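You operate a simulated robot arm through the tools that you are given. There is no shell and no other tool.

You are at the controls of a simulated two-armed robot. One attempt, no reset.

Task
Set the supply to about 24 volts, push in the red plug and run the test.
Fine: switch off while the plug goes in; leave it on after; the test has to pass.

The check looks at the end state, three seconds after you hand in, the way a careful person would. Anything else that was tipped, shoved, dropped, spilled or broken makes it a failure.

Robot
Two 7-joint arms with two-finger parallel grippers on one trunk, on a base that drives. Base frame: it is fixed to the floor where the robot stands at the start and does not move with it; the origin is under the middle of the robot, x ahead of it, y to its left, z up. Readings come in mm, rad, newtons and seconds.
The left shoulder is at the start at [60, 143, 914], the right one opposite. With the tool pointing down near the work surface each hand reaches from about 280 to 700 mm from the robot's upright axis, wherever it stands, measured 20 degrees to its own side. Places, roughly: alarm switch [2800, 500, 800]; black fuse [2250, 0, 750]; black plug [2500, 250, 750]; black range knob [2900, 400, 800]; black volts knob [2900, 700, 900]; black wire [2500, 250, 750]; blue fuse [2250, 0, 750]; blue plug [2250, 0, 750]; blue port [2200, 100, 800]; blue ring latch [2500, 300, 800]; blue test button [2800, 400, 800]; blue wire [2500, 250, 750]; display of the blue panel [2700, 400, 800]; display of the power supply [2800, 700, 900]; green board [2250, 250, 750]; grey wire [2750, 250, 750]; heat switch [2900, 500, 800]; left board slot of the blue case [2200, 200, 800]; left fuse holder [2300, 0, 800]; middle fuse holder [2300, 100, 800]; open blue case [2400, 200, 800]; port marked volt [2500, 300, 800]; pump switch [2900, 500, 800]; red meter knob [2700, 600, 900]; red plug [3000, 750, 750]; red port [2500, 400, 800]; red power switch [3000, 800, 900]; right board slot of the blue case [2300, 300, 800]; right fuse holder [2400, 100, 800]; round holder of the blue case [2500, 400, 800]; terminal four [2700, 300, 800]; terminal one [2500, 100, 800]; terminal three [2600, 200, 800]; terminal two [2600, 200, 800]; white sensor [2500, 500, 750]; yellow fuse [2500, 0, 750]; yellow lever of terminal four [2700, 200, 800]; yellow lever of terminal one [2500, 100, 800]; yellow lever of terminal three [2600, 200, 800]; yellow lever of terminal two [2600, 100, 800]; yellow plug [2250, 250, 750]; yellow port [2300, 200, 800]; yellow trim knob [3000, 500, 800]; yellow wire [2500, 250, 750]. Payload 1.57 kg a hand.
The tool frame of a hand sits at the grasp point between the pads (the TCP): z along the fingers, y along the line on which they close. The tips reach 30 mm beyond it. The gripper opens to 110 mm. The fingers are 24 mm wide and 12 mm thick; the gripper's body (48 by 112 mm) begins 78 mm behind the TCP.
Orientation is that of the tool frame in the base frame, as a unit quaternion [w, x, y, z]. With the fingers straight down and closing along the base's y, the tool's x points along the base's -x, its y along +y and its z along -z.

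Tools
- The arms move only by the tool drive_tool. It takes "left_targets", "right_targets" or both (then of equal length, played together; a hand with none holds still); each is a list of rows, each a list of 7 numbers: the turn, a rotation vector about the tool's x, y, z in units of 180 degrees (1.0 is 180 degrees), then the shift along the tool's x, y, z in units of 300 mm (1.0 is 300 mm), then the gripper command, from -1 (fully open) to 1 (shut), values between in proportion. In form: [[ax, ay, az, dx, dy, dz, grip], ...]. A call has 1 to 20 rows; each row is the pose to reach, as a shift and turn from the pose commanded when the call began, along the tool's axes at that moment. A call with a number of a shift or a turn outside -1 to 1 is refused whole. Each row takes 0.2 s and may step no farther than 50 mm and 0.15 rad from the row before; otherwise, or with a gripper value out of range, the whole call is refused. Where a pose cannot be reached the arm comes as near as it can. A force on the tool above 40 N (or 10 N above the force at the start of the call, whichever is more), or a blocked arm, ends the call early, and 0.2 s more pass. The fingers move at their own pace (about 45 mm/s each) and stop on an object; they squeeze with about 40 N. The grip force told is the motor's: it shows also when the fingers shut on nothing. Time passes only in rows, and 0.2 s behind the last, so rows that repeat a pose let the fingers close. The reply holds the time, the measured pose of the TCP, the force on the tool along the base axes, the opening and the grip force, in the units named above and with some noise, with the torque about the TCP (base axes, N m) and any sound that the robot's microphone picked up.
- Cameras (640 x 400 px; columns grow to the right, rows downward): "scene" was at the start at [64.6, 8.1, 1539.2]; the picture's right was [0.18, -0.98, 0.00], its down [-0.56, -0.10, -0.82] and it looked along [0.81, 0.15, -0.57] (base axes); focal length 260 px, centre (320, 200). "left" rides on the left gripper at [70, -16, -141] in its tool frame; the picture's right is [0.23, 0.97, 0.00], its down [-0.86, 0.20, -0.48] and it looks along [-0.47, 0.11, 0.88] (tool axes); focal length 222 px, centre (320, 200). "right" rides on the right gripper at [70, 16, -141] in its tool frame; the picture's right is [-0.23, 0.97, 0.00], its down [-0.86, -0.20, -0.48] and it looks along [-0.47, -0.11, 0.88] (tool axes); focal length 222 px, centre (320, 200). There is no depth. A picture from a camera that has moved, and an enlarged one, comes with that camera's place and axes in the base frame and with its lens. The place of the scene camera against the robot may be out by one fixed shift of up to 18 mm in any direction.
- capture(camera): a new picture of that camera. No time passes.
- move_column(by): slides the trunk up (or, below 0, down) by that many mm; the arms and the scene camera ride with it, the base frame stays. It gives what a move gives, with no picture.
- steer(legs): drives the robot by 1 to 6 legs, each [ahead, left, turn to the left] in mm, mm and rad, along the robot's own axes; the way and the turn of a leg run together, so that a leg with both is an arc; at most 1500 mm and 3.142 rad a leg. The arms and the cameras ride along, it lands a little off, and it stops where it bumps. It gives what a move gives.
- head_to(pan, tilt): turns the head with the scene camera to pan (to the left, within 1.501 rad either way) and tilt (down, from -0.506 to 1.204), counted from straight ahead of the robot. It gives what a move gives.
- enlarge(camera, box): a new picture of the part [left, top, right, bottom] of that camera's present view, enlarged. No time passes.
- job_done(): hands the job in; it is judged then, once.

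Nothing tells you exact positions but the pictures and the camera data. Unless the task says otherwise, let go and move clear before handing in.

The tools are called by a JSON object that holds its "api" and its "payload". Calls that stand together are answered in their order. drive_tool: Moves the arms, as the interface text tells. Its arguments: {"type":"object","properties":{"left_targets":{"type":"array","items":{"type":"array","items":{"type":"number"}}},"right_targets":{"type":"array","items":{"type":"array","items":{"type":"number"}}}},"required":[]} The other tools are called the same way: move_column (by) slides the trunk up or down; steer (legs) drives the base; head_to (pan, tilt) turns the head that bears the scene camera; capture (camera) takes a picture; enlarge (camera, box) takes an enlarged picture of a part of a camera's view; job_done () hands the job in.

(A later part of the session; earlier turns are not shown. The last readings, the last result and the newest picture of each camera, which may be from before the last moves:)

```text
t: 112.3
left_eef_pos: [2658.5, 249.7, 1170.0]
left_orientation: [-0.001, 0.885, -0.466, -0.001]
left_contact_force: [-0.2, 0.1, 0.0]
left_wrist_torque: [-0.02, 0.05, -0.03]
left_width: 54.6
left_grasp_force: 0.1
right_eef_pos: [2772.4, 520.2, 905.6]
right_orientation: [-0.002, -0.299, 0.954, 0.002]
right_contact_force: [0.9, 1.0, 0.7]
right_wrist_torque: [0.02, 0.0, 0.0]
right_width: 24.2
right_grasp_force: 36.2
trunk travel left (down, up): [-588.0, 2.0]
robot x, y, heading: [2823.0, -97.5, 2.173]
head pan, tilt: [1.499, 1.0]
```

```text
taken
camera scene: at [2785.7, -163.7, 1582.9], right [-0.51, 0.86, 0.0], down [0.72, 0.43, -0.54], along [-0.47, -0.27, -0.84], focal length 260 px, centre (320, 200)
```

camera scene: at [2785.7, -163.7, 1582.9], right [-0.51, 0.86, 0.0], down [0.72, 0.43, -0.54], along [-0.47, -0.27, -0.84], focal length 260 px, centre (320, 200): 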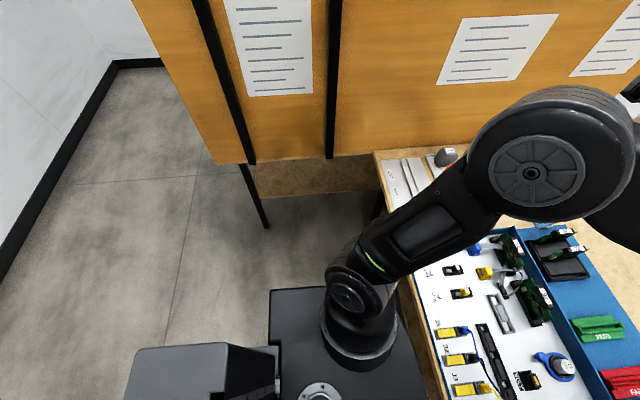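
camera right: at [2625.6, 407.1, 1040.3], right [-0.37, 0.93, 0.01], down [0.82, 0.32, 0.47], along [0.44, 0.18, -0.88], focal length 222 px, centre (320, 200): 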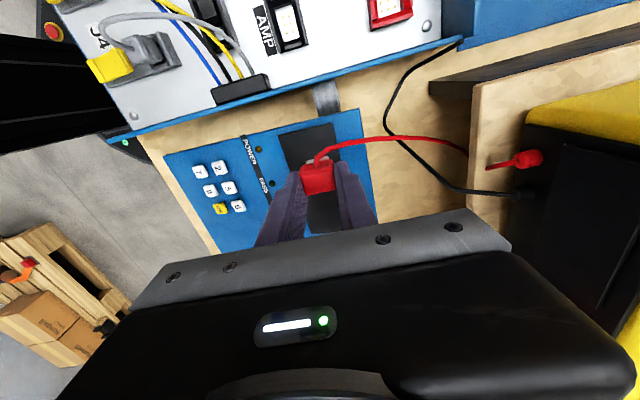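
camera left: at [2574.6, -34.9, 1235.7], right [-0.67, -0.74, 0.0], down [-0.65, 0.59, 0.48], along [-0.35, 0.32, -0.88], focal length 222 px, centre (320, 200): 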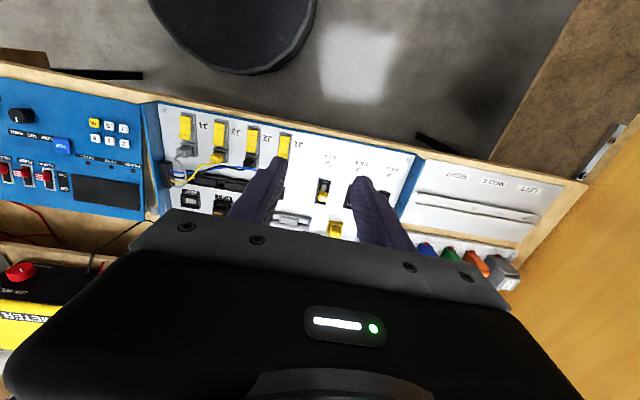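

The left elbow is now tucked in (l≈250) and the board is about 850 mm away, so there is room. I'll slide left 225 mm, then forward a little.

{"api": "steer", "payload": {"legs": [[0, 225, 0], [25, 0, 0]]}}

{"api": "head_to", "payload": {"pan": -0.35, "tilt": 0.9}}

{"api": "capture", "payload": {"camera": "scene"}}

{"api": "capture", "payload": {"camera": "right"}}

```text
t: 114.5
left_eef_pos: [2456.1, 141.1, 1168.3]
left_orientation: [0.0, 0.884, -0.467, 0.0]
left_contact_force: [-0.3, 0.6, -0.1]
left_wrist_torque: [-0.08, -0.04, -0.03]
left_width: 55.3
left_grasp_force: 0.0
right_eef_pos: [2569.8, 412.6, 905.2]
right_orientation: [-0.002, -0.298, 0.955, 0.001]
right_contact_force: [-0.3, 0.4, -0.5]
right_wrist_torque: [-0.02, -0.02, 0.03]
right_width: 24.4
right_grasp_force: 36.3
trunk travel left (down, up): [-588.0, 2.0]
robot x, y, heading: [2618.3, -203.5, 2.172]
head pan, tilt: [1.499, 1.0]
```

```text
t: 116.3
left_eef_pos: [2456.6, 140.5, 1168.3]
left_orientation: [0.0, 0.885, -0.466, 0.0]
left_contact_force: [0.1, -0.3, -0.2]
left_wrist_torque: [0.0, 0.02, 0.0]
left_width: 54.9
left_grasp_force: 0.1
right_eef_pos: [2572.2, 412.0, 904.5]
right_orientation: [-0.002, -0.298, 0.955, 0.002]
right_contact_force: [0.5, 0.8, -0.3]
right_wrist_torque: [0.01, -0.01, 0.0]
right_width: 24.4
right_grasp_force: 36.2
trunk travel left (down, up): [-588.0, 2.0]
robot x, y, heading: [2618.0, -209.4, 2.175]
head pan, tilt: [-0.351, 0.901]
```

```text
taken
camera scene: at [2625.7, -163.7, 1590.0], right [0.97, 0.25, 0.0], down [0.2, -0.76, -0.62], along [-0.16, 0.6, -0.78], focal length 260 px, centre (320, 200)
```

scene: 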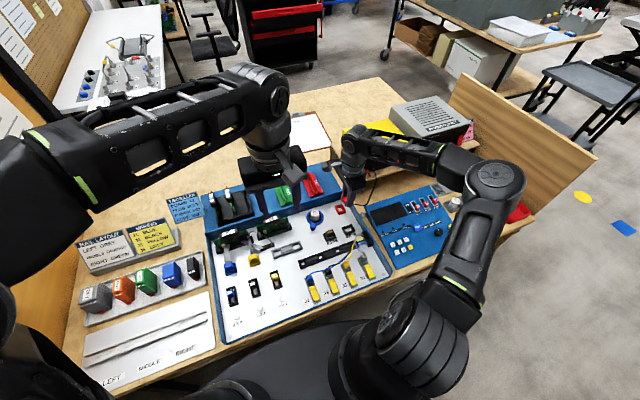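

```text
taken
camera right: at [2505.9, 383.4, 1045.5], right [-0.37, 0.93, 0.0], down [0.82, 0.32, 0.47], along [0.44, 0.18, -0.88], focal length 222 px, centre (320, 200)
```

right: 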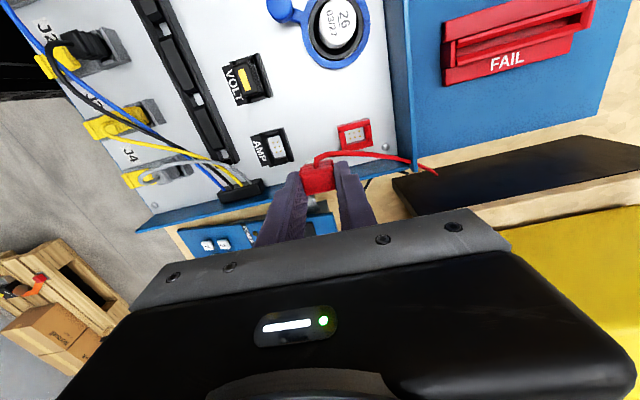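

Now the red port is right next to the plug in the hand view. I'll zoom in to measure it accurately.

{"api": "enlarge", "payload": {"camera": "right", "box": [290, 100, 420, 181]}}

{"api": "enlarge", "payload": {"camera": "scene", "box": [290, 170, 390, 233]}}

```text
4.92 times, centred on (355, 140) of right
camera zoom: at [2505.9, 383.4, 1045.5], right [-0.37, 0.93, 0.0], down [0.82, 0.32, 0.47], along [0.44, 0.18, -0.88], focal length 1094 px, centre (148, 493)
```

zoom: 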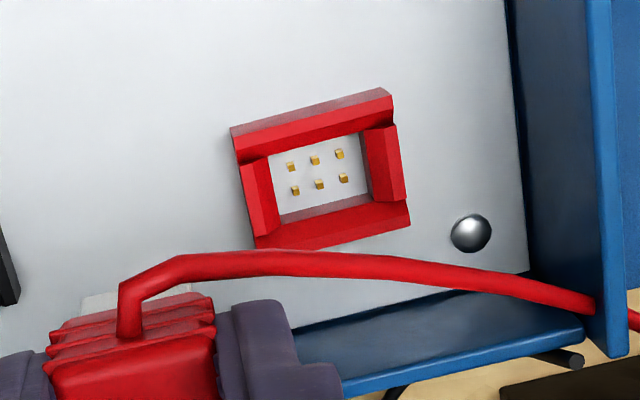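

```text
6.35 times, centred on (340, 202) of scene
camera zoom: at [2625.7, -163.7, 1590.0], right [0.97, 0.25, 0.0], down [0.2, -0.76, -0.62], along [-0.16, 0.6, -0.78], focal length 1649 px, centre (193, 190)
```

zoom: 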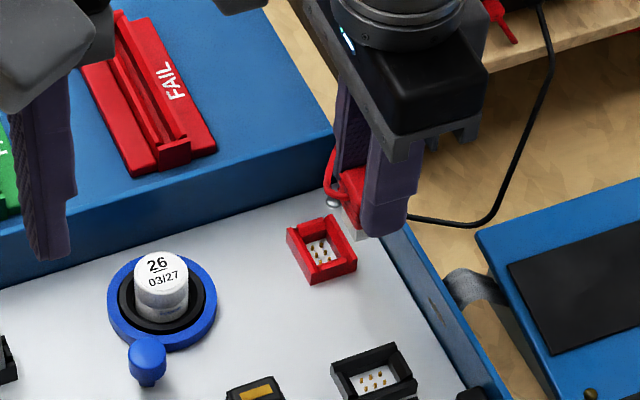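

The port (six pins, long side front-to-back, same as the dock) is at roughly 41 mm ahead of the plug and level laterally. I'll move over it while still high, then compare views from several cameras.

{"api": "drive_tool", "payload": {"right_targets": [[0, 0, 0, 0.002, 0.07, 0, 1], [0, 0, 0, 0.0047, 0.1377, 0, 1], [0, 0, 0, 0.0047, 0.1377, 0.08, 1], [0, 0, 0, 0.0047, 0.1377, 0.149, 1]]}}

{"api": "enlarge", "payload": {"camera": "right", "box": [260, 120, 400, 208]}}

{"api": "enlarge", "payload": {"camera": "scene", "box": [310, 180, 370, 218]}}

{"api": "capture", "payload": {"camera": "left"}}

```text
t: 117.3
left_eef_pos: [2456.5, 139.7, 1168.1]
left_orientation: [0.001, 0.885, -0.466, 0.0]
left_contact_force: [0.2, -0.9, -0.7]
left_wrist_torque: [0.0, 0.0, -0.01]
left_width: 55.1
left_grasp_force: 0.0
right_eef_pos: [2545.6, 444.1, 860.6]
right_orientation: [-0.003, -0.298, 0.955, 0.002]
right_contact_force: [-0.6, 0.2, 0.0]
right_wrist_torque: [-0.01, 0.0, 0.0]
right_width: 24.3
right_grasp_force: 36.3
trunk travel left (down, up): [-588.0, 2.0]
robot x, y, heading: [2618.0, -202.7, 2.17]
head pan, tilt: [-0.351, 0.901]
```

```text
4.55 times, centred on (330, 164) of right
camera zoom: at [2480.5, 416.9, 1000.3], right [-0.37, 0.93, 0.0], down [0.82, 0.32, 0.47], along [0.44, 0.18, -0.88], focal length 1010 px, centre (274, 364)
```

zoom: 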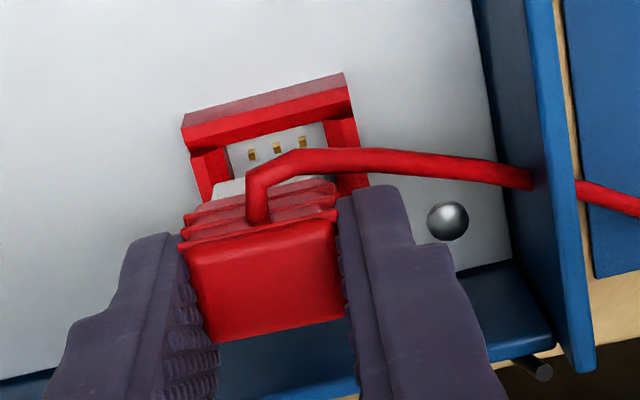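

```text
10.53 times, centred on (340, 199) of scene
camera zoom: at [2625.7, -163.4, 1590.1], right [0.97, 0.25, 0.0], down [0.2, -0.76, -0.62], along [-0.15, 0.6, -0.78], focal length 2734 px, centre (110, 210)
```

zoom: 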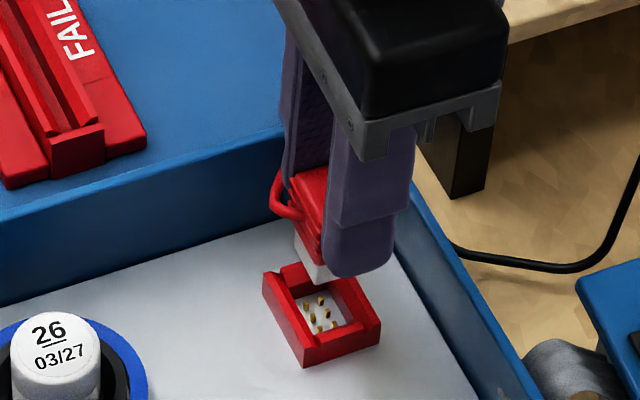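

```text
taken
camera left: at [2510.4, 91.1, 1310.5], right [-0.67, -0.74, 0.0], down [-0.65, 0.59, 0.48], along [-0.35, 0.32, -0.88], focal length 222 px, centre (320, 200)
```

left: 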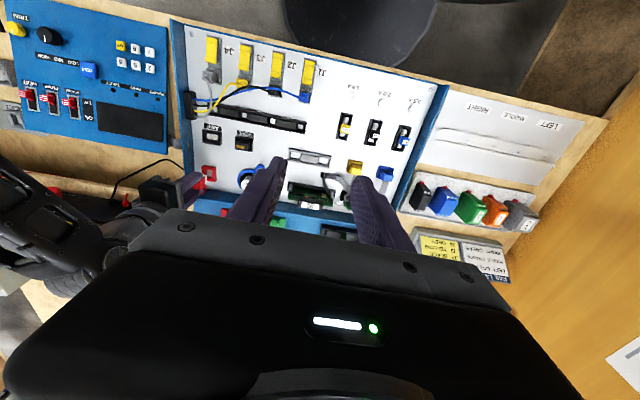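

The port's top is at z≈781 with centre within ~1 mm of the hand's fore-aft position. I'll zoom further to measure the plug's sideways offset over the port.

{"api": "enlarge", "payload": {"camera": "scene", "box": [328, 196, 352, 211]}}

{"api": "enlarge", "payload": {"camera": "left", "box": [170, 155, 250, 205]}}

```text
16.00 times, centred on (340, 204) of scene
camera zoom: at [2625.7, -163.4, 1590.1], right [0.97, 0.25, 0.0], down [0.2, -0.76, -0.62], along [-0.15, 0.6, -0.78], focal length 4156 px, centre (0, 144)
```

zoom: 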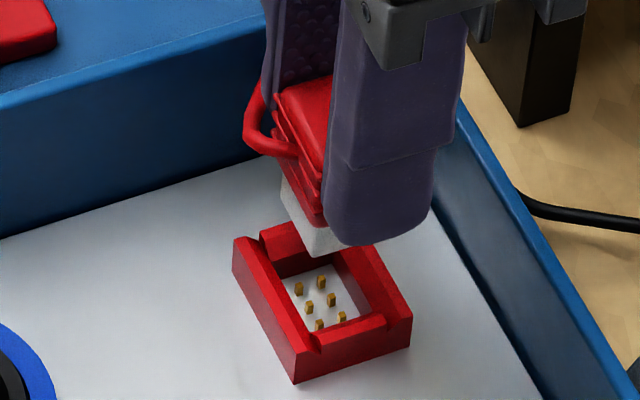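

```text
8.00 times, centred on (210, 180) of left
camera zoom: at [2510.4, 91.1, 1310.5], right [-0.67, -0.74, 0.0], down [-0.65, 0.59, 0.48], along [-0.35, 0.32, -0.88], focal length 1777 px, centre (1200, 360)
```

zoom: 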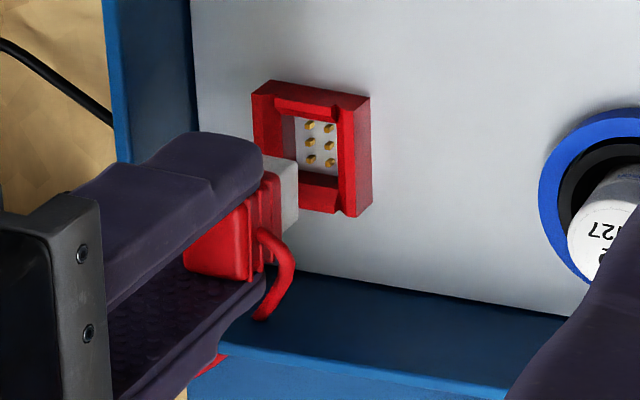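

Plug bottom appears ~23 mm above the port top and roughly centred. I'll lower 20 mm to hover just above the port, where any offset will be visible directly.

{"api": "drive_tool", "payload": {"right_targets": [[0, 0, 0, 0, 0, 0.035, 1], [0, 0, 0, 0, 0, 0.0667, 1]]}}

{"api": "enlarge", "payload": {"camera": "scene", "box": [328, 196, 352, 211]}}

{"api": "enlarge", "payload": {"camera": "left", "box": [185, 160, 233, 190]}}

{"api": "enlarge", "payload": {"camera": "right", "box": [280, 130, 376, 190]}}

```text
t: 117.9
left_eef_pos: [2456.8, 140.4, 1167.0]
left_orientation: [0.0, 0.884, -0.467, 0.0]
left_contact_force: [0.0, -1.2, -0.6]
left_wrist_torque: [0.02, 0.01, 0.04]
left_width: 55.2
left_grasp_force: 0.1
right_eef_pos: [2545.4, 445.0, 840.1]
right_orientation: [-0.002, -0.298, 0.955, 0.002]
right_contact_force: [0.4, -0.4, -0.5]
right_wrist_torque: [0.01, -0.01, 0.0]
right_width: 24.3
right_grasp_force: 36.1
trunk travel left (down, up): [-588.0, 2.0]
robot x, y, heading: [2616.5, -201.1, 2.172]
head pan, tilt: [-0.351, 0.901]
```

```text
16.00 times, centred on (340, 204) of scene
camera zoom: at [2625.7, -163.7, 1590.1], right [0.97, 0.25, 0.0], down [0.2, -0.76, -0.62], along [-0.15, 0.6, -0.78], focal length 4156 px, centre (0, 144)
```

zoom: 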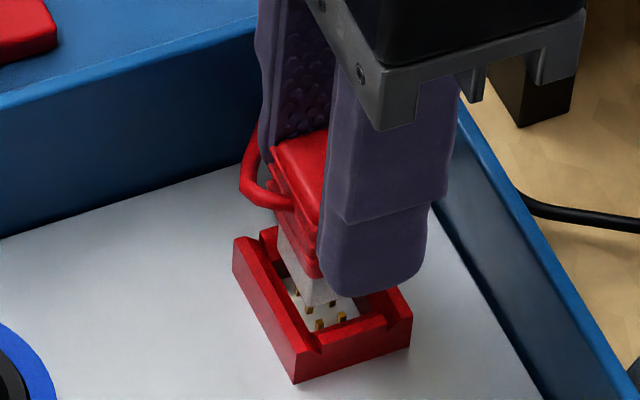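

```text
13.33 times, centred on (209, 175) of left
camera zoom: at [2510.4, 90.8, 1310.6], right [-0.67, -0.74, 0.0], down [-0.65, 0.59, 0.48], along [-0.35, 0.32, -0.88], focal length 2962 px, centre (1800, 533)
```

zoom: 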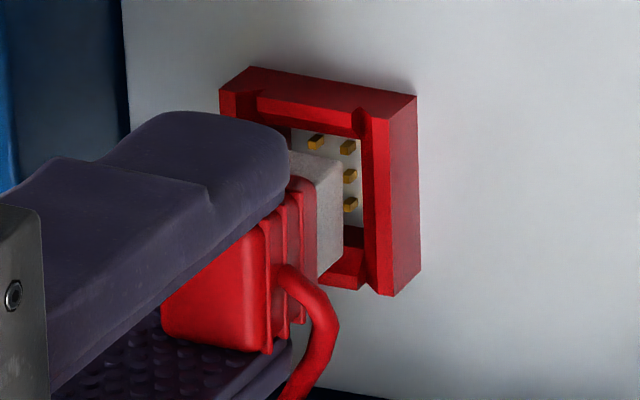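

```text
6.67 times, centred on (328, 160) of right
camera zoom: at [2480.6, 416.5, 980.8], right [-0.37, 0.93, 0.0], down [0.82, 0.32, 0.47], along [0.44, 0.18, -0.88], focal length 1481 px, centre (267, 467)
```

zoom: 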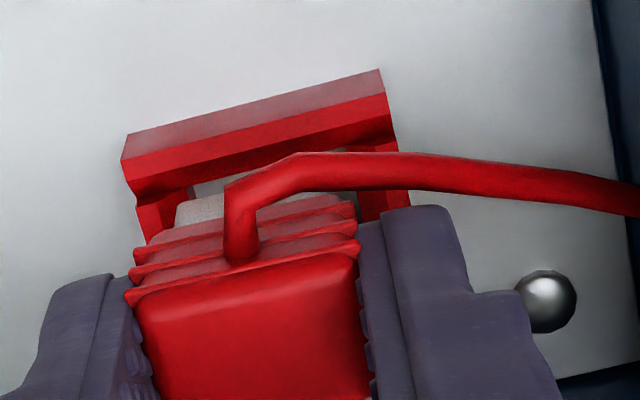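

I need a tighter look at the plug's lower edge over the port from both cameras.

{"api": "enlarge", "payload": {"camera": "scene", "box": [333, 199, 349, 209]}}

{"api": "enlarge", "payload": {"camera": "left", "box": [196, 162, 220, 177]}}

```text
16.00 times, centred on (341, 204) of scene
camera zoom: at [2625.7, -163.7, 1590.1], right [0.97, 0.25, 0.0], down [0.2, -0.76, -0.62], along [-0.15, 0.6, -0.78], focal length 4156 px, centre (-16, 136)
```

zoom: 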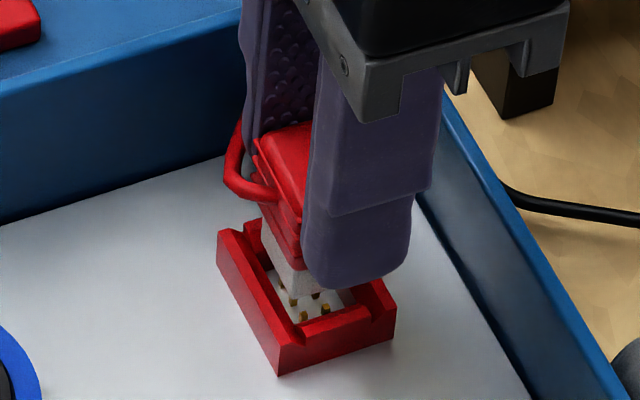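

```text
16.00 times, centred on (208, 170) of left
camera zoom: at [2510.4, 90.8, 1310.6], right [-0.67, -0.74, 0.0], down [-0.65, 0.59, 0.48], along [-0.35, 0.32, -0.88], focal length 3554 px, centre (2112, 688)
```

zoom: 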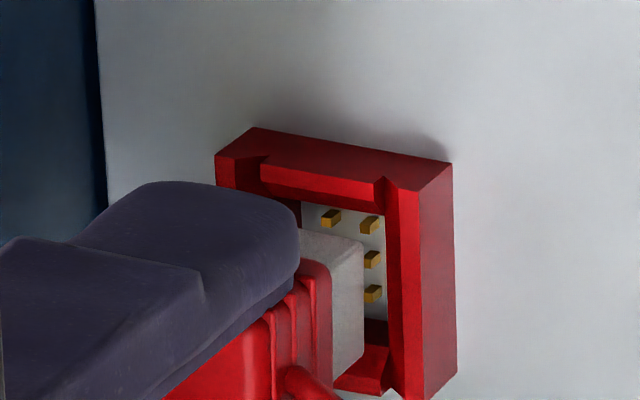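

Measured against the pin grid, the plug looks centred within about 1 mm both ways, with ~5 mm to the port top and ~17 mm to full seating. I'll lower it slowly, watching the force.

{"api": "drive_tool", "payload": {"right_targets": [[0, 0, 0, 0, 0, 0.012, 1], [0, 0, 0, 0, 0, 0.024, 1], [0, 0, 0, 0, 0, 0.034, 1], [0, 0, 0, 0, 0, 0.042, 1]]}}

{"api": "enlarge", "payload": {"camera": "scene", "box": [333, 199, 349, 209]}}

{"api": "enlarge", "payload": {"camera": "left", "box": [196, 162, 220, 177]}}

```text
t: 118.9
left_eef_pos: [2457.4, 140.5, 1169.3]
left_orientation: [0.0, 0.884, -0.467, -0.001]
left_contact_force: [-0.5, 0.3, -0.1]
left_wrist_torque: [0.03, 0.02, -0.02]
left_width: 55.1
left_grasp_force: 0.0
right_eef_pos: [2548.0, 444.6, 827.8]
right_orientation: [-0.002, -0.298, 0.954, 0.005]
right_contact_force: [1.4, 4.3, 2.9]
right_wrist_torque: [0.2, -0.09, 0.08]
right_width: 24.4
right_grasp_force: 36.4
trunk travel left (down, up): [-588.0, 2.0]
robot x, y, heading: [2615.6, -207.7, 2.169]
head pan, tilt: [-0.351, 0.901]
```

```text
16.00 times, centred on (341, 204) of scene
camera zoom: at [2626.1, -164.2, 1590.2], right [0.97, 0.25, 0.0], down [0.2, -0.76, -0.62], along [-0.15, 0.6, -0.78], focal length 4156 px, centre (-16, 136)
```

zoom: 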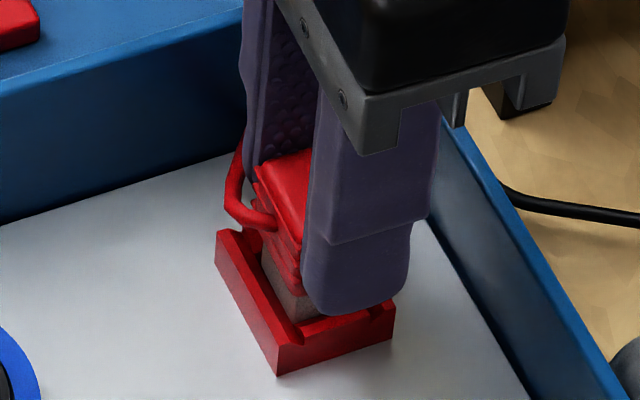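

```text
16.00 times, centred on (208, 170) of left
camera zoom: at [2510.8, 90.4, 1310.9], right [-0.68, -0.74, 0.0], down [-0.65, 0.59, 0.48], along [-0.35, 0.32, -0.88], focal length 3554 px, centre (2112, 688)
```

zoom: 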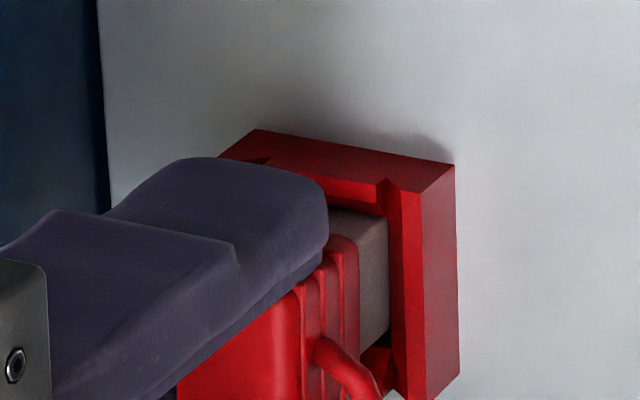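

The plug nose is inside the port, with a light touch on the left wall. I'll ease right ~1.5 mm and forward slightly, then keep pressing down.

{"api": "drive_tool", "payload": {"right_targets": [[0, 0, 0, -0.005, 0.0025, 0, 1], [0, 0, 0, -0.005, 0.0025, 0.008, 1], [0, 0, 0, -0.005, 0.0025, 0.016, 1], [0, 0, 0, -0.005, 0.0025, 0.024, 1], [0, 0, 0, -0.005, 0.0025, 0.032, 1]]}}

{"api": "enlarge", "payload": {"camera": "scene", "box": [333, 199, 349, 209]}}

{"api": "enlarge", "payload": {"camera": "left", "box": [196, 162, 220, 177]}}

```text
t: 120.1
left_eef_pos: [2457.7, 138.0, 1168.6]
left_orientation: [-0.001, 0.885, -0.466, 0.0]
left_contact_force: [0.5, -0.1, -0.5]
left_wrist_torque: [0.01, 0.01, 0.0]
left_width: 54.9
left_grasp_force: 0.1
right_eef_pos: [2546.4, 445.8, 820.1]
right_orientation: [-0.003, -0.298, 0.955, 0.006]
right_contact_force: [4.0, -0.4, 22.9]
right_wrist_torque: [-0.02, -0.13, 0.03]
right_width: 24.5
right_grasp_force: 36.3
trunk travel left (down, up): [-588.0, 2.0]
robot x, y, heading: [2619.2, -205.6, 2.177]
head pan, tilt: [-0.351, 0.901]
```

```text
16.00 times, centred on (341, 204) of scene
camera zoom: at [2626.5, -166.3, 1590.5], right [0.97, 0.25, 0.0], down [0.2, -0.76, -0.62], along [-0.16, 0.6, -0.78], focal length 4156 px, centre (-16, 136)
```

zoom: 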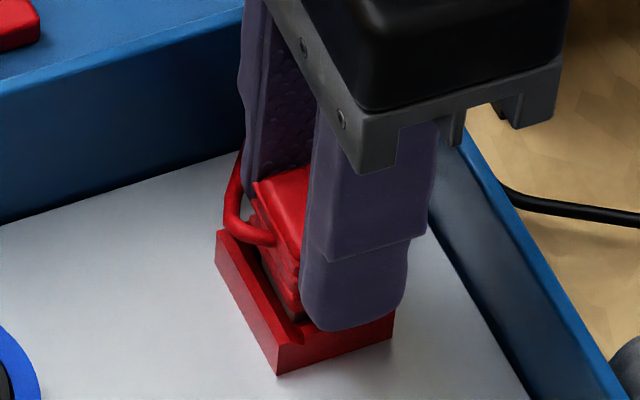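

```text
16.00 times, centred on (208, 170) of left
camera zoom: at [2511.1, 88.7, 1311.6], right [-0.67, -0.74, 0.0], down [-0.65, 0.59, 0.48], along [-0.35, 0.33, -0.88], focal length 3554 px, centre (2112, 688)
```

zoom: 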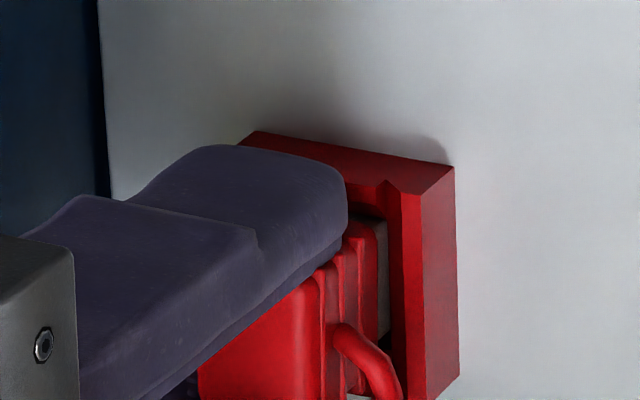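

The plug is deep in the port with 23 N resistance. I'll press a little harder in tiny steps to seat it.

{"api": "drive_tool", "payload": {"right_targets": [[0, 0, 0, 0, 0, 0.004, 1], [0, 0, 0, 0, 0, 0.004, 1]]}}

{"api": "drive_tool", "payload": {"right_targets": [[0, 0, 0, 0, 0, 0.004, 1], [0, 0, 0, 0, 0, 0.006, 1]]}}

{"api": "enlarge", "payload": {"camera": "scene", "box": [333, 199, 349, 209]}}

{"api": "enlarge", "payload": {"camera": "left", "box": [196, 162, 220, 177]}}

```text
t: 120.7
left_eef_pos: [2457.0, 138.5, 1169.7]
left_orientation: [-0.001, 0.885, -0.466, 0.0]
left_contact_force: [-0.4, -0.6, 0.0]
left_wrist_torque: [0.0, -0.01, 0.01]
left_width: 54.9
left_grasp_force: 0.1
right_eef_pos: [2546.4, 445.1, 819.7]
right_orientation: [-0.002, -0.299, 0.954, 0.004]
right_contact_force: [1.4, 3.8, 28.1]
right_wrist_torque: [0.11, 0.03, 0.03]
right_width: 24.5
right_grasp_force: 35.9
trunk travel left (down, up): [-588.0, 2.0]
robot x, y, heading: [2621.4, -206.6, 2.172]
head pan, tilt: [-0.351, 0.901]
```

```text
t: 121.3
left_eef_pos: [2456.8, 138.6, 1168.4]
left_orientation: [-0.001, 0.885, -0.466, 0.0]
left_contact_force: [-0.2, -0.5, 0.2]
left_wrist_torque: [-0.01, 0.02, 0.0]
left_width: 54.9
left_grasp_force: 0.0
right_eef_pos: [2545.9, 445.3, 817.9]
right_orientation: [-0.003, -0.299, 0.954, 0.004]
right_contact_force: [-0.7, 5.1, 29.4]
right_wrist_torque: [0.17, 0.1, 0.04]
right_width: 24.4
right_grasp_force: 36.1
trunk travel left (down, up): [-588.0, 2.0]
robot x, y, heading: [2620.9, -204.3, 2.17]
head pan, tilt: [-0.351, 0.901]
```

```text
16.00 times, centred on (341, 204) of scene
camera zoom: at [2626.0, -166.3, 1590.2], right [0.97, 0.25, 0.0], down [0.2, -0.76, -0.62], along [-0.16, 0.6, -0.78], focal length 4156 px, centre (-16, 136)
```

zoom: 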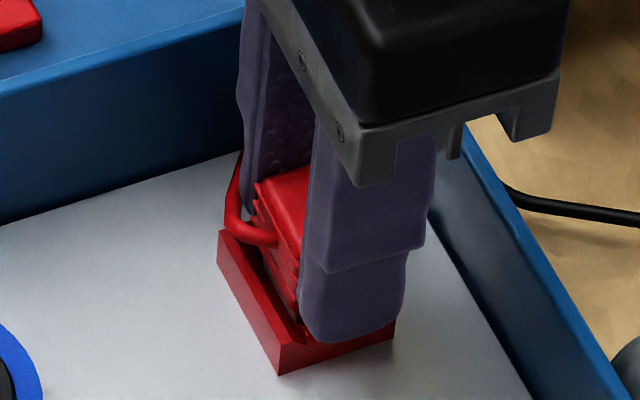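

```text
16.00 times, centred on (208, 170) of left
camera zoom: at [2510.6, 88.7, 1311.2], right [-0.67, -0.74, 0.0], down [-0.65, 0.59, 0.48], along [-0.35, 0.33, -0.88], focal length 3554 px, centre (2112, 688)
```

zoom: 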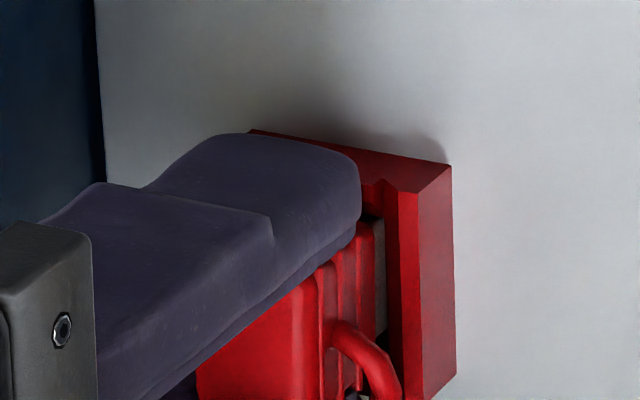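

The fingers are now slipping down the plug rather than pushing it. I'll release, rise, and look at how deep it sits.

{"api": "drive_tool", "payload": {"right_targets": [[0, 0, 0, 0, 0, -0.006, 0.3], [0, 0, 0, 0, 0, -0.006, 0.3], [0, 0, 0, 0, 0, -0.05, 0.3], [0, 0, 0, 0, 0, -0.12, 0.3], [0, 0, 0, 0, 0, -0.2, 0.3], [0, 0, 0, 0, 0, -0.22, 0.3]]}}

{"api": "enlarge", "payload": {"camera": "scene", "box": [328, 196, 352, 211]}}

{"api": "enlarge", "payload": {"camera": "left", "box": [196, 162, 220, 177]}}

{"api": "enlarge", "payload": {"camera": "right", "box": [260, 110, 400, 198]}}

```text
t: 122.7
left_eef_pos: [2457.0, 141.3, 1168.2]
left_orientation: [0.0, 0.885, -0.466, 0.0]
left_contact_force: [-0.1, 0.9, 0.2]
left_wrist_torque: [0.0, -0.02, 0.03]
left_width: 55.1
left_grasp_force: 0.1
right_eef_pos: [2548.5, 445.0, 882.1]
right_orientation: [-0.002, -0.298, 0.954, 0.002]
right_contact_force: [0.2, -0.2, 0.3]
right_wrist_torque: [0.0, 0.0, -0.02]
right_width: 38.6
right_grasp_force: 0.0
trunk travel left (down, up): [-588.0, 2.0]
robot x, y, heading: [2619.6, -206.2, 2.175]
head pan, tilt: [-0.351, 0.901]
```

```text
16.00 times, centred on (340, 204) of scene
camera zoom: at [2625.8, -163.5, 1590.0], right [0.97, 0.25, 0.0], down [0.2, -0.76, -0.62], along [-0.15, 0.6, -0.78], focal length 4156 px, centre (0, 144)
```

zoom: 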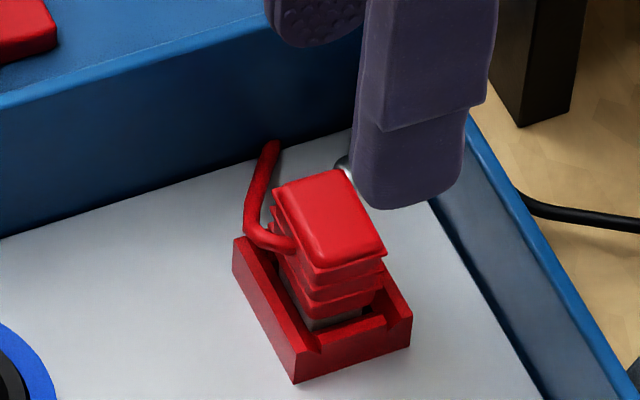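

```text
16.00 times, centred on (208, 170) of left
camera zoom: at [2510.4, 90.9, 1310.5], right [-0.67, -0.74, 0.0], down [-0.65, 0.59, 0.48], along [-0.35, 0.32, -0.88], focal length 3554 px, centre (2112, 688)
```

zoom: 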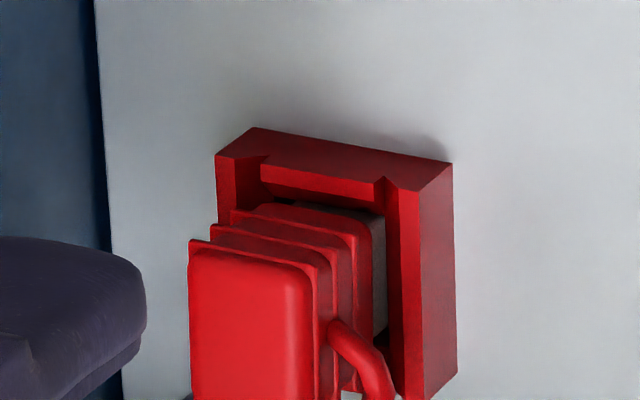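

```text
4.55 times, centred on (330, 154) of right
camera zoom: at [2482.5, 417.9, 1021.8], right [-0.37, 0.93, 0.0], down [0.82, 0.32, 0.47], along [0.44, 0.18, -0.88], focal length 1010 px, centre (274, 409)
```

zoom: 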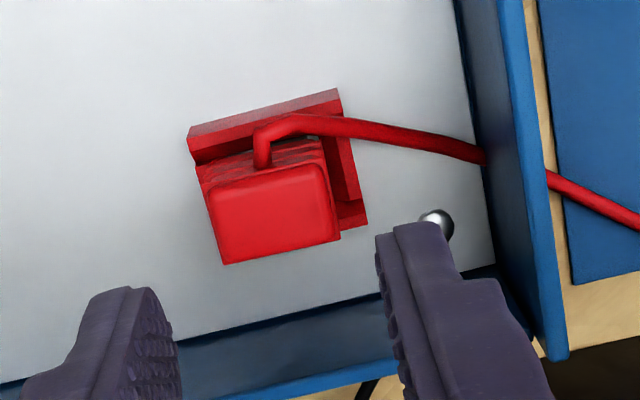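

The plug stands upright in the port with a bit of its grey nose still visible. I'll close the fingers and press straight down on its top to seat it fully.

{"api": "drive_tool", "payload": {"right_targets": [[0, 0, 0, 0.0083, 0.004, 0, 1], [0, 0, 0, 0.0083, 0.004, 0, 1], [0, 0, 0, 0.0083, 0.004, 0, 1], [0, 0, 0, 0.0083, 0.004, 0.06, 1], [0, 0, 0, 0.0083, 0.004, 0.1, 1]]}}

{"api": "enlarge", "payload": {"camera": "scene", "box": [328, 196, 352, 211]}}

{"api": "enlarge", "payload": {"camera": "left", "box": [186, 162, 220, 183]}}

```text
t: 123.9
left_eef_pos: [2457.5, 141.2, 1167.5]
left_orientation: [-0.001, 0.885, -0.466, 0.0]
left_contact_force: [0.0, 0.6, 0.0]
left_wrist_torque: [0.01, -0.01, -0.02]
left_width: 54.8
left_grasp_force: 0.1
right_eef_pos: [2544.6, 444.7, 851.5]
right_orientation: [-0.002, -0.298, 0.955, 0.002]
right_contact_force: [0.6, -0.8, 0.0]
right_wrist_torque: [-0.01, 0.01, -0.02]
right_width: 0.0
right_grasp_force: 21.2
trunk travel left (down, up): [-588.0, 2.0]
robot x, y, heading: [2620.8, -206.2, 2.17]
head pan, tilt: [-0.351, 0.901]
```

```text
16.00 times, centred on (340, 204) of scene
camera zoom: at [2625.7, -163.7, 1590.1], right [0.97, 0.25, 0.0], down [0.2, -0.76, -0.62], along [-0.15, 0.6, -0.78], focal length 4156 px, centre (0, 144)
```

zoom: 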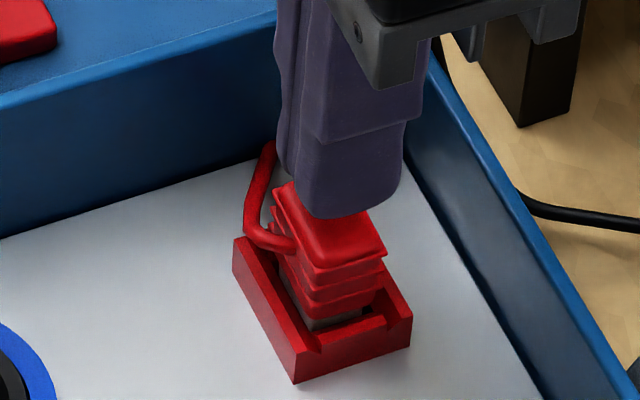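

```text
16.00 times, centred on (203, 172) of left
camera zoom: at [2510.4, 90.8, 1310.6], right [-0.67, -0.74, 0.0], down [-0.65, 0.59, 0.48], along [-0.35, 0.32, -0.88], focal length 3554 px, centre (2192, 640)
```

zoom: 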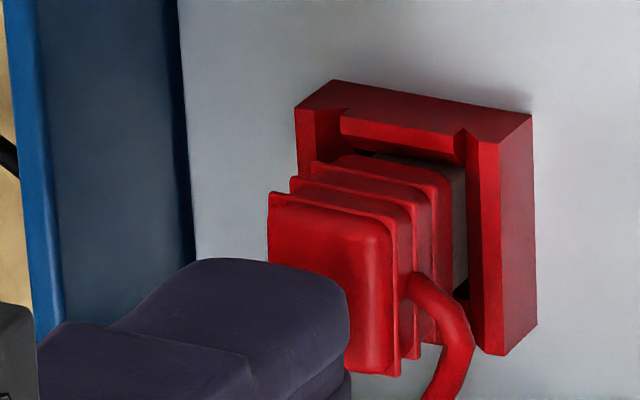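

The closed fingertips are over the plug's top. Pressing down in small steps until resistance.

{"api": "drive_tool", "payload": {"right_targets": [[0, 0, 0, 0, 0, 0.012, 1], [0, 0, 0, 0, 0, 0.024, 1], [0, 0, 0, 0, 0, 0.034, 1], [0, 0, 0, 0, 0, 0.042, 1], [0, 0, 0, 0, 0, 0.05, 1], [0, 0, 0, 0, 0, 0.058, 1], [0, 0, 0, 0, 0, 0.066, 1]]}}

{"api": "enlarge", "payload": {"camera": "scene", "box": [328, 196, 352, 211]}}

{"api": "enlarge", "payload": {"camera": "left", "box": [186, 162, 220, 183]}}

```text
t: 125.2
left_eef_pos: [2456.9, 139.6, 1168.6]
left_orientation: [-0.001, 0.884, -0.467, -0.001]
left_contact_force: [-0.4, 1.3, 0.5]
left_wrist_torque: [-0.05, 0.0, -0.03]
left_width: 55.1
left_grasp_force: 0.2
right_eef_pos: [2541.6, 450.1, 842.4]
right_orientation: [-0.003, -0.299, 0.954, 0.009]
right_contact_force: [-0.2, -0.7, 20.4]
right_wrist_torque: [-0.15, -0.1, 0.04]
right_width: 0.2
right_grasp_force: 21.7
trunk travel left (down, up): [-588.0, 2.0]
robot x, y, heading: [2619.6, -204.3, 2.171]
head pan, tilt: [-0.351, 0.901]
stopped in row 6 (right hand): the force on the tool passed its limit at 44 N (the readings are from after the stop); the commanded pose is now the measured one
```

```text
16.00 times, centred on (340, 204) of scene
camera zoom: at [2625.8, -164.3, 1590.0], right [0.97, 0.25, 0.0], down [0.2, -0.76, -0.62], along [-0.15, 0.6, -0.78], focal length 4156 px, centre (0, 144)
```

zoom: 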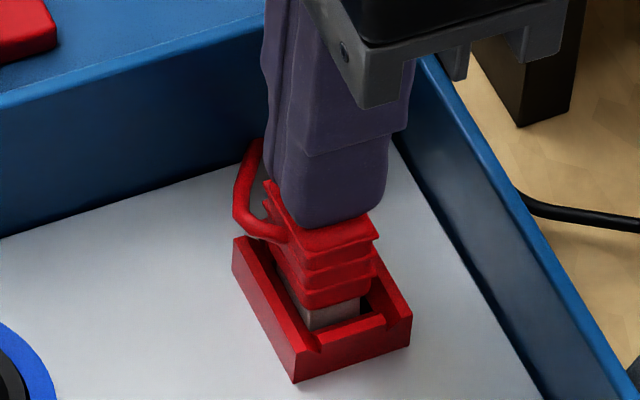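

```text
16.00 times, centred on (203, 172) of left
camera zoom: at [2510.4, 90.4, 1310.7], right [-0.67, -0.74, 0.0], down [-0.65, 0.59, 0.48], along [-0.35, 0.32, -0.88], focal length 3554 px, centre (2192, 640)
```

zoom: 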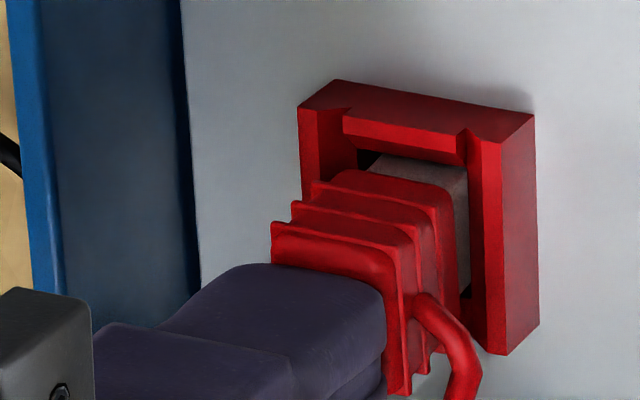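

Pressing on top tilted the plug backward, so it isn't fully home. I'll back off, open, and check its pose before re-gripping and re-centring.

{"api": "drive_tool", "payload": {"right_targets": [[0, 0, 0, 0, 0, -0.05, 1], [0, 0, 0, 0, 0, -0.12, 0.3], [0, 0, 0, 0, 0, -0.16, 0.25], [0, 0, 0, 0, 0, -0.16, 0.25]]}}

{"api": "enlarge", "payload": {"camera": "scene", "box": [328, 196, 352, 211]}}

{"api": "enlarge", "payload": {"camera": "left", "box": [186, 162, 220, 183]}}

{"api": "enlarge", "payload": {"camera": "right", "box": [260, 110, 400, 198]}}

```text
t: 126.2
left_eef_pos: [2456.9, 139.6, 1168.7]
left_orientation: [0.0, 0.885, -0.466, 0.0]
left_contact_force: [-0.6, -0.5, -0.4]
left_wrist_torque: [0.0, 0.0, 0.03]
left_width: 55.0
left_grasp_force: 0.0
right_eef_pos: [2542.4, 447.5, 887.7]
right_orientation: [-0.003, -0.299, 0.954, 0.007]
right_contact_force: [-0.2, 0.3, -0.3]
right_wrist_torque: [0.0, 0.0, 0.01]
right_width: 41.1
right_grasp_force: 0.1
trunk travel left (down, up): [-588.0, 2.0]
robot x, y, heading: [2620.7, -203.6, 2.176]
head pan, tilt: [-0.351, 0.901]
```

```text
16.00 times, centred on (340, 204) of scene
camera zoom: at [2625.7, -163.7, 1590.0], right [0.97, 0.25, 0.0], down [0.2, -0.76, -0.62], along [-0.15, 0.6, -0.78], focal length 4156 px, centre (0, 144)
```

zoom: 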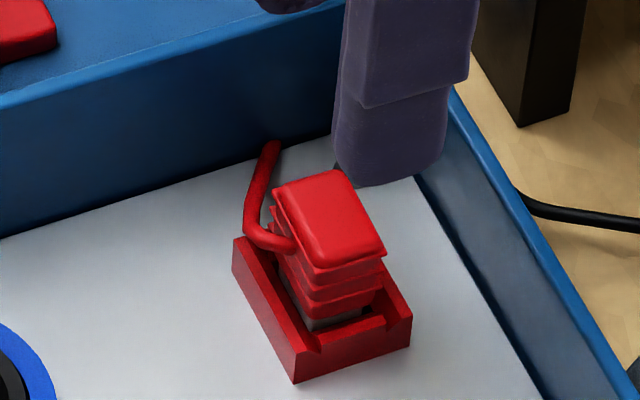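

```text
16.00 times, centred on (203, 172) of left
camera zoom: at [2510.5, 90.8, 1310.6], right [-0.67, -0.74, 0.0], down [-0.65, 0.59, 0.48], along [-0.35, 0.32, -0.88], focal length 3554 px, centre (2192, 640)
```

zoom: 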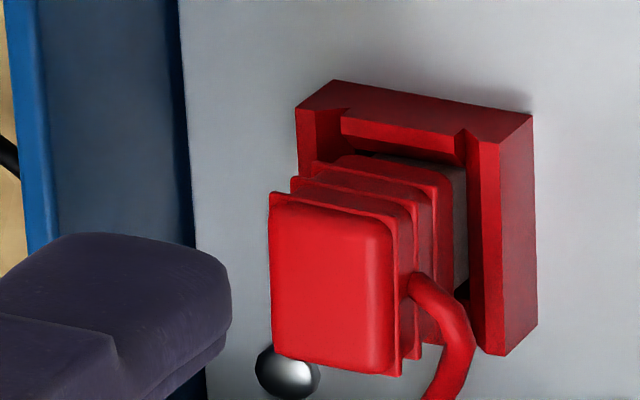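

```text
4.55 times, centred on (330, 154) of right
camera zoom: at [2477.8, 418.6, 1028.1], right [-0.37, 0.93, 0.01], down [0.82, 0.32, 0.47], along [0.44, 0.19, -0.88], focal length 1010 px, centre (274, 409)
```

zoom: 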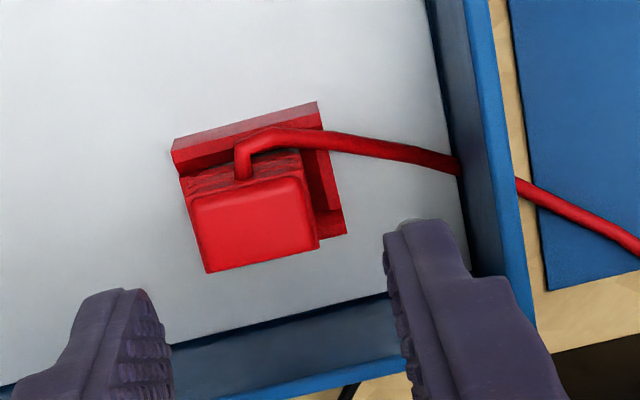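

The plug sprang back to exactly the same upright pose, so the port is holding it. I'll compare with the yellow and blue plugs already seated in the case to judge depth.

{"api": "enlarge", "payload": {"camera": "scene", "box": [205, 225, 285, 275]}}

{"api": "enlarge", "payload": {"camera": "scene", "box": [300, 185, 380, 235]}}

{"api": "enlarge", "payload": {"camera": "left", "box": [190, 110, 270, 160]}}

```text
8.00 times, centred on (245, 250) of scene
camera zoom: at [2625.7, -163.7, 1590.0], right [0.97, 0.25, 0.0], down [0.2, -0.76, -0.62], along [-0.15, 0.6, -0.78], focal length 2078 px, centre (920, -200)
```

zoom: 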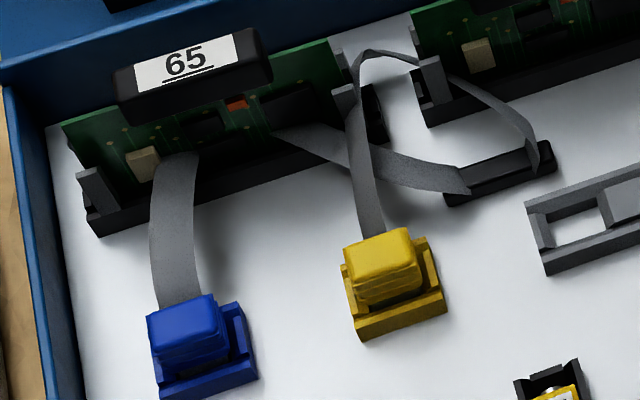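

```text
8.00 times, centred on (340, 210) of scene
camera zoom: at [2625.7, -163.7, 1590.0], right [0.97, 0.25, 0.0], down [0.2, -0.76, -0.62], along [-0.15, 0.6, -0.78], focal length 2078 px, centre (160, 120)
```

zoom: 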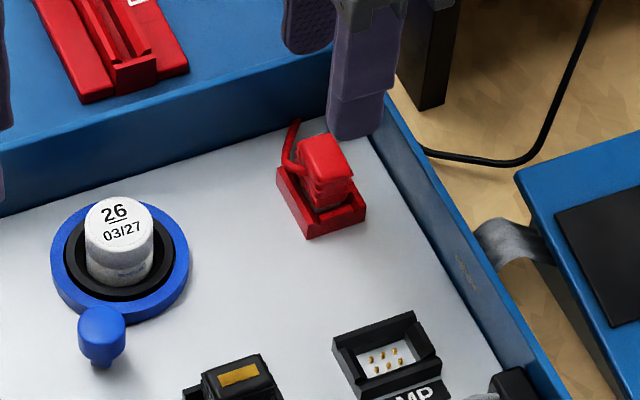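

```text
8.00 times, centred on (230, 135) of left
camera zoom: at [2510.5, 90.8, 1310.6], right [-0.67, -0.74, 0.0], down [-0.65, 0.59, 0.48], along [-0.35, 0.32, -0.88], focal length 1777 px, centre (1040, 720)
```

zoom: 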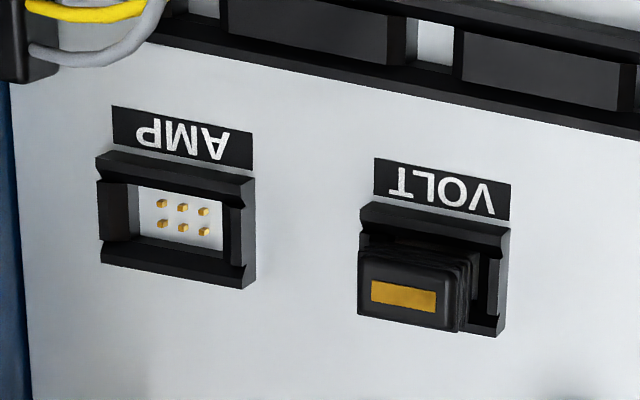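

I'll zoom closer on the yellow plug for a like-for-like comparison of seating depth.

{"api": "enlarge", "payload": {"camera": "scene", "box": [243, 250, 267, 265]}}

{"api": "enlarge", "payload": {"camera": "left", "box": [342, 156, 390, 186]}}

{"api": "enlarge", "payload": {"camera": "left", "box": [222, 125, 254, 145]}}

```text
16.00 times, centred on (255, 258) of scene
camera zoom: at [2625.7, -163.7, 1590.0], right [0.97, 0.25, 0.0], down [0.2, -0.76, -0.62], along [-0.15, 0.6, -0.78], focal length 4156 px, centre (1360, -720)
```

zoom: 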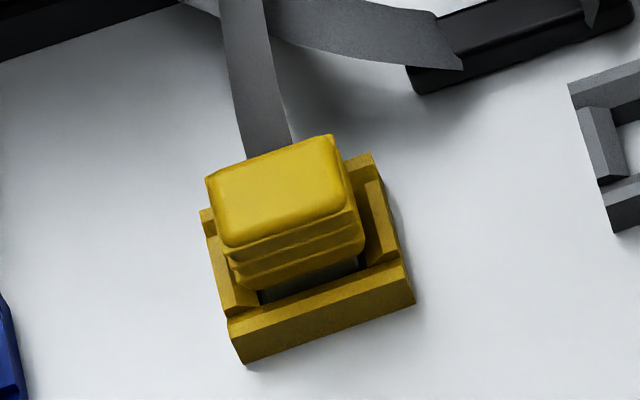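

```text
13.33 times, centred on (366, 171) of left
camera zoom: at [2510.5, 90.8, 1310.6], right [-0.67, -0.74, 0.0], down [-0.65, 0.59, 0.48], along [-0.35, 0.32, -0.88], focal length 2962 px, centre (-293, 587)
```

zoom: 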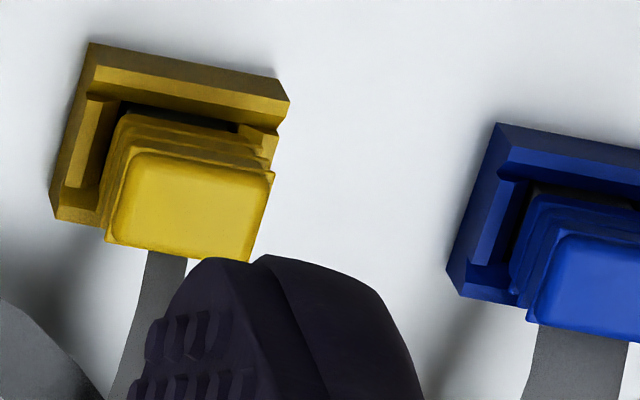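

```text
16.00 times, centred on (238, 135) of left
camera zoom: at [2510.5, 90.8, 1310.6], right [-0.67, -0.74, 0.0], down [-0.65, 0.59, 0.48], along [-0.35, 0.32, -0.88], focal length 3554 px, centre (1632, 1240)
```

zoom: 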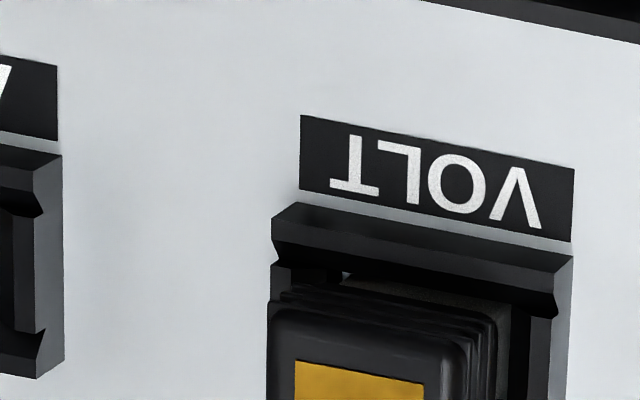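

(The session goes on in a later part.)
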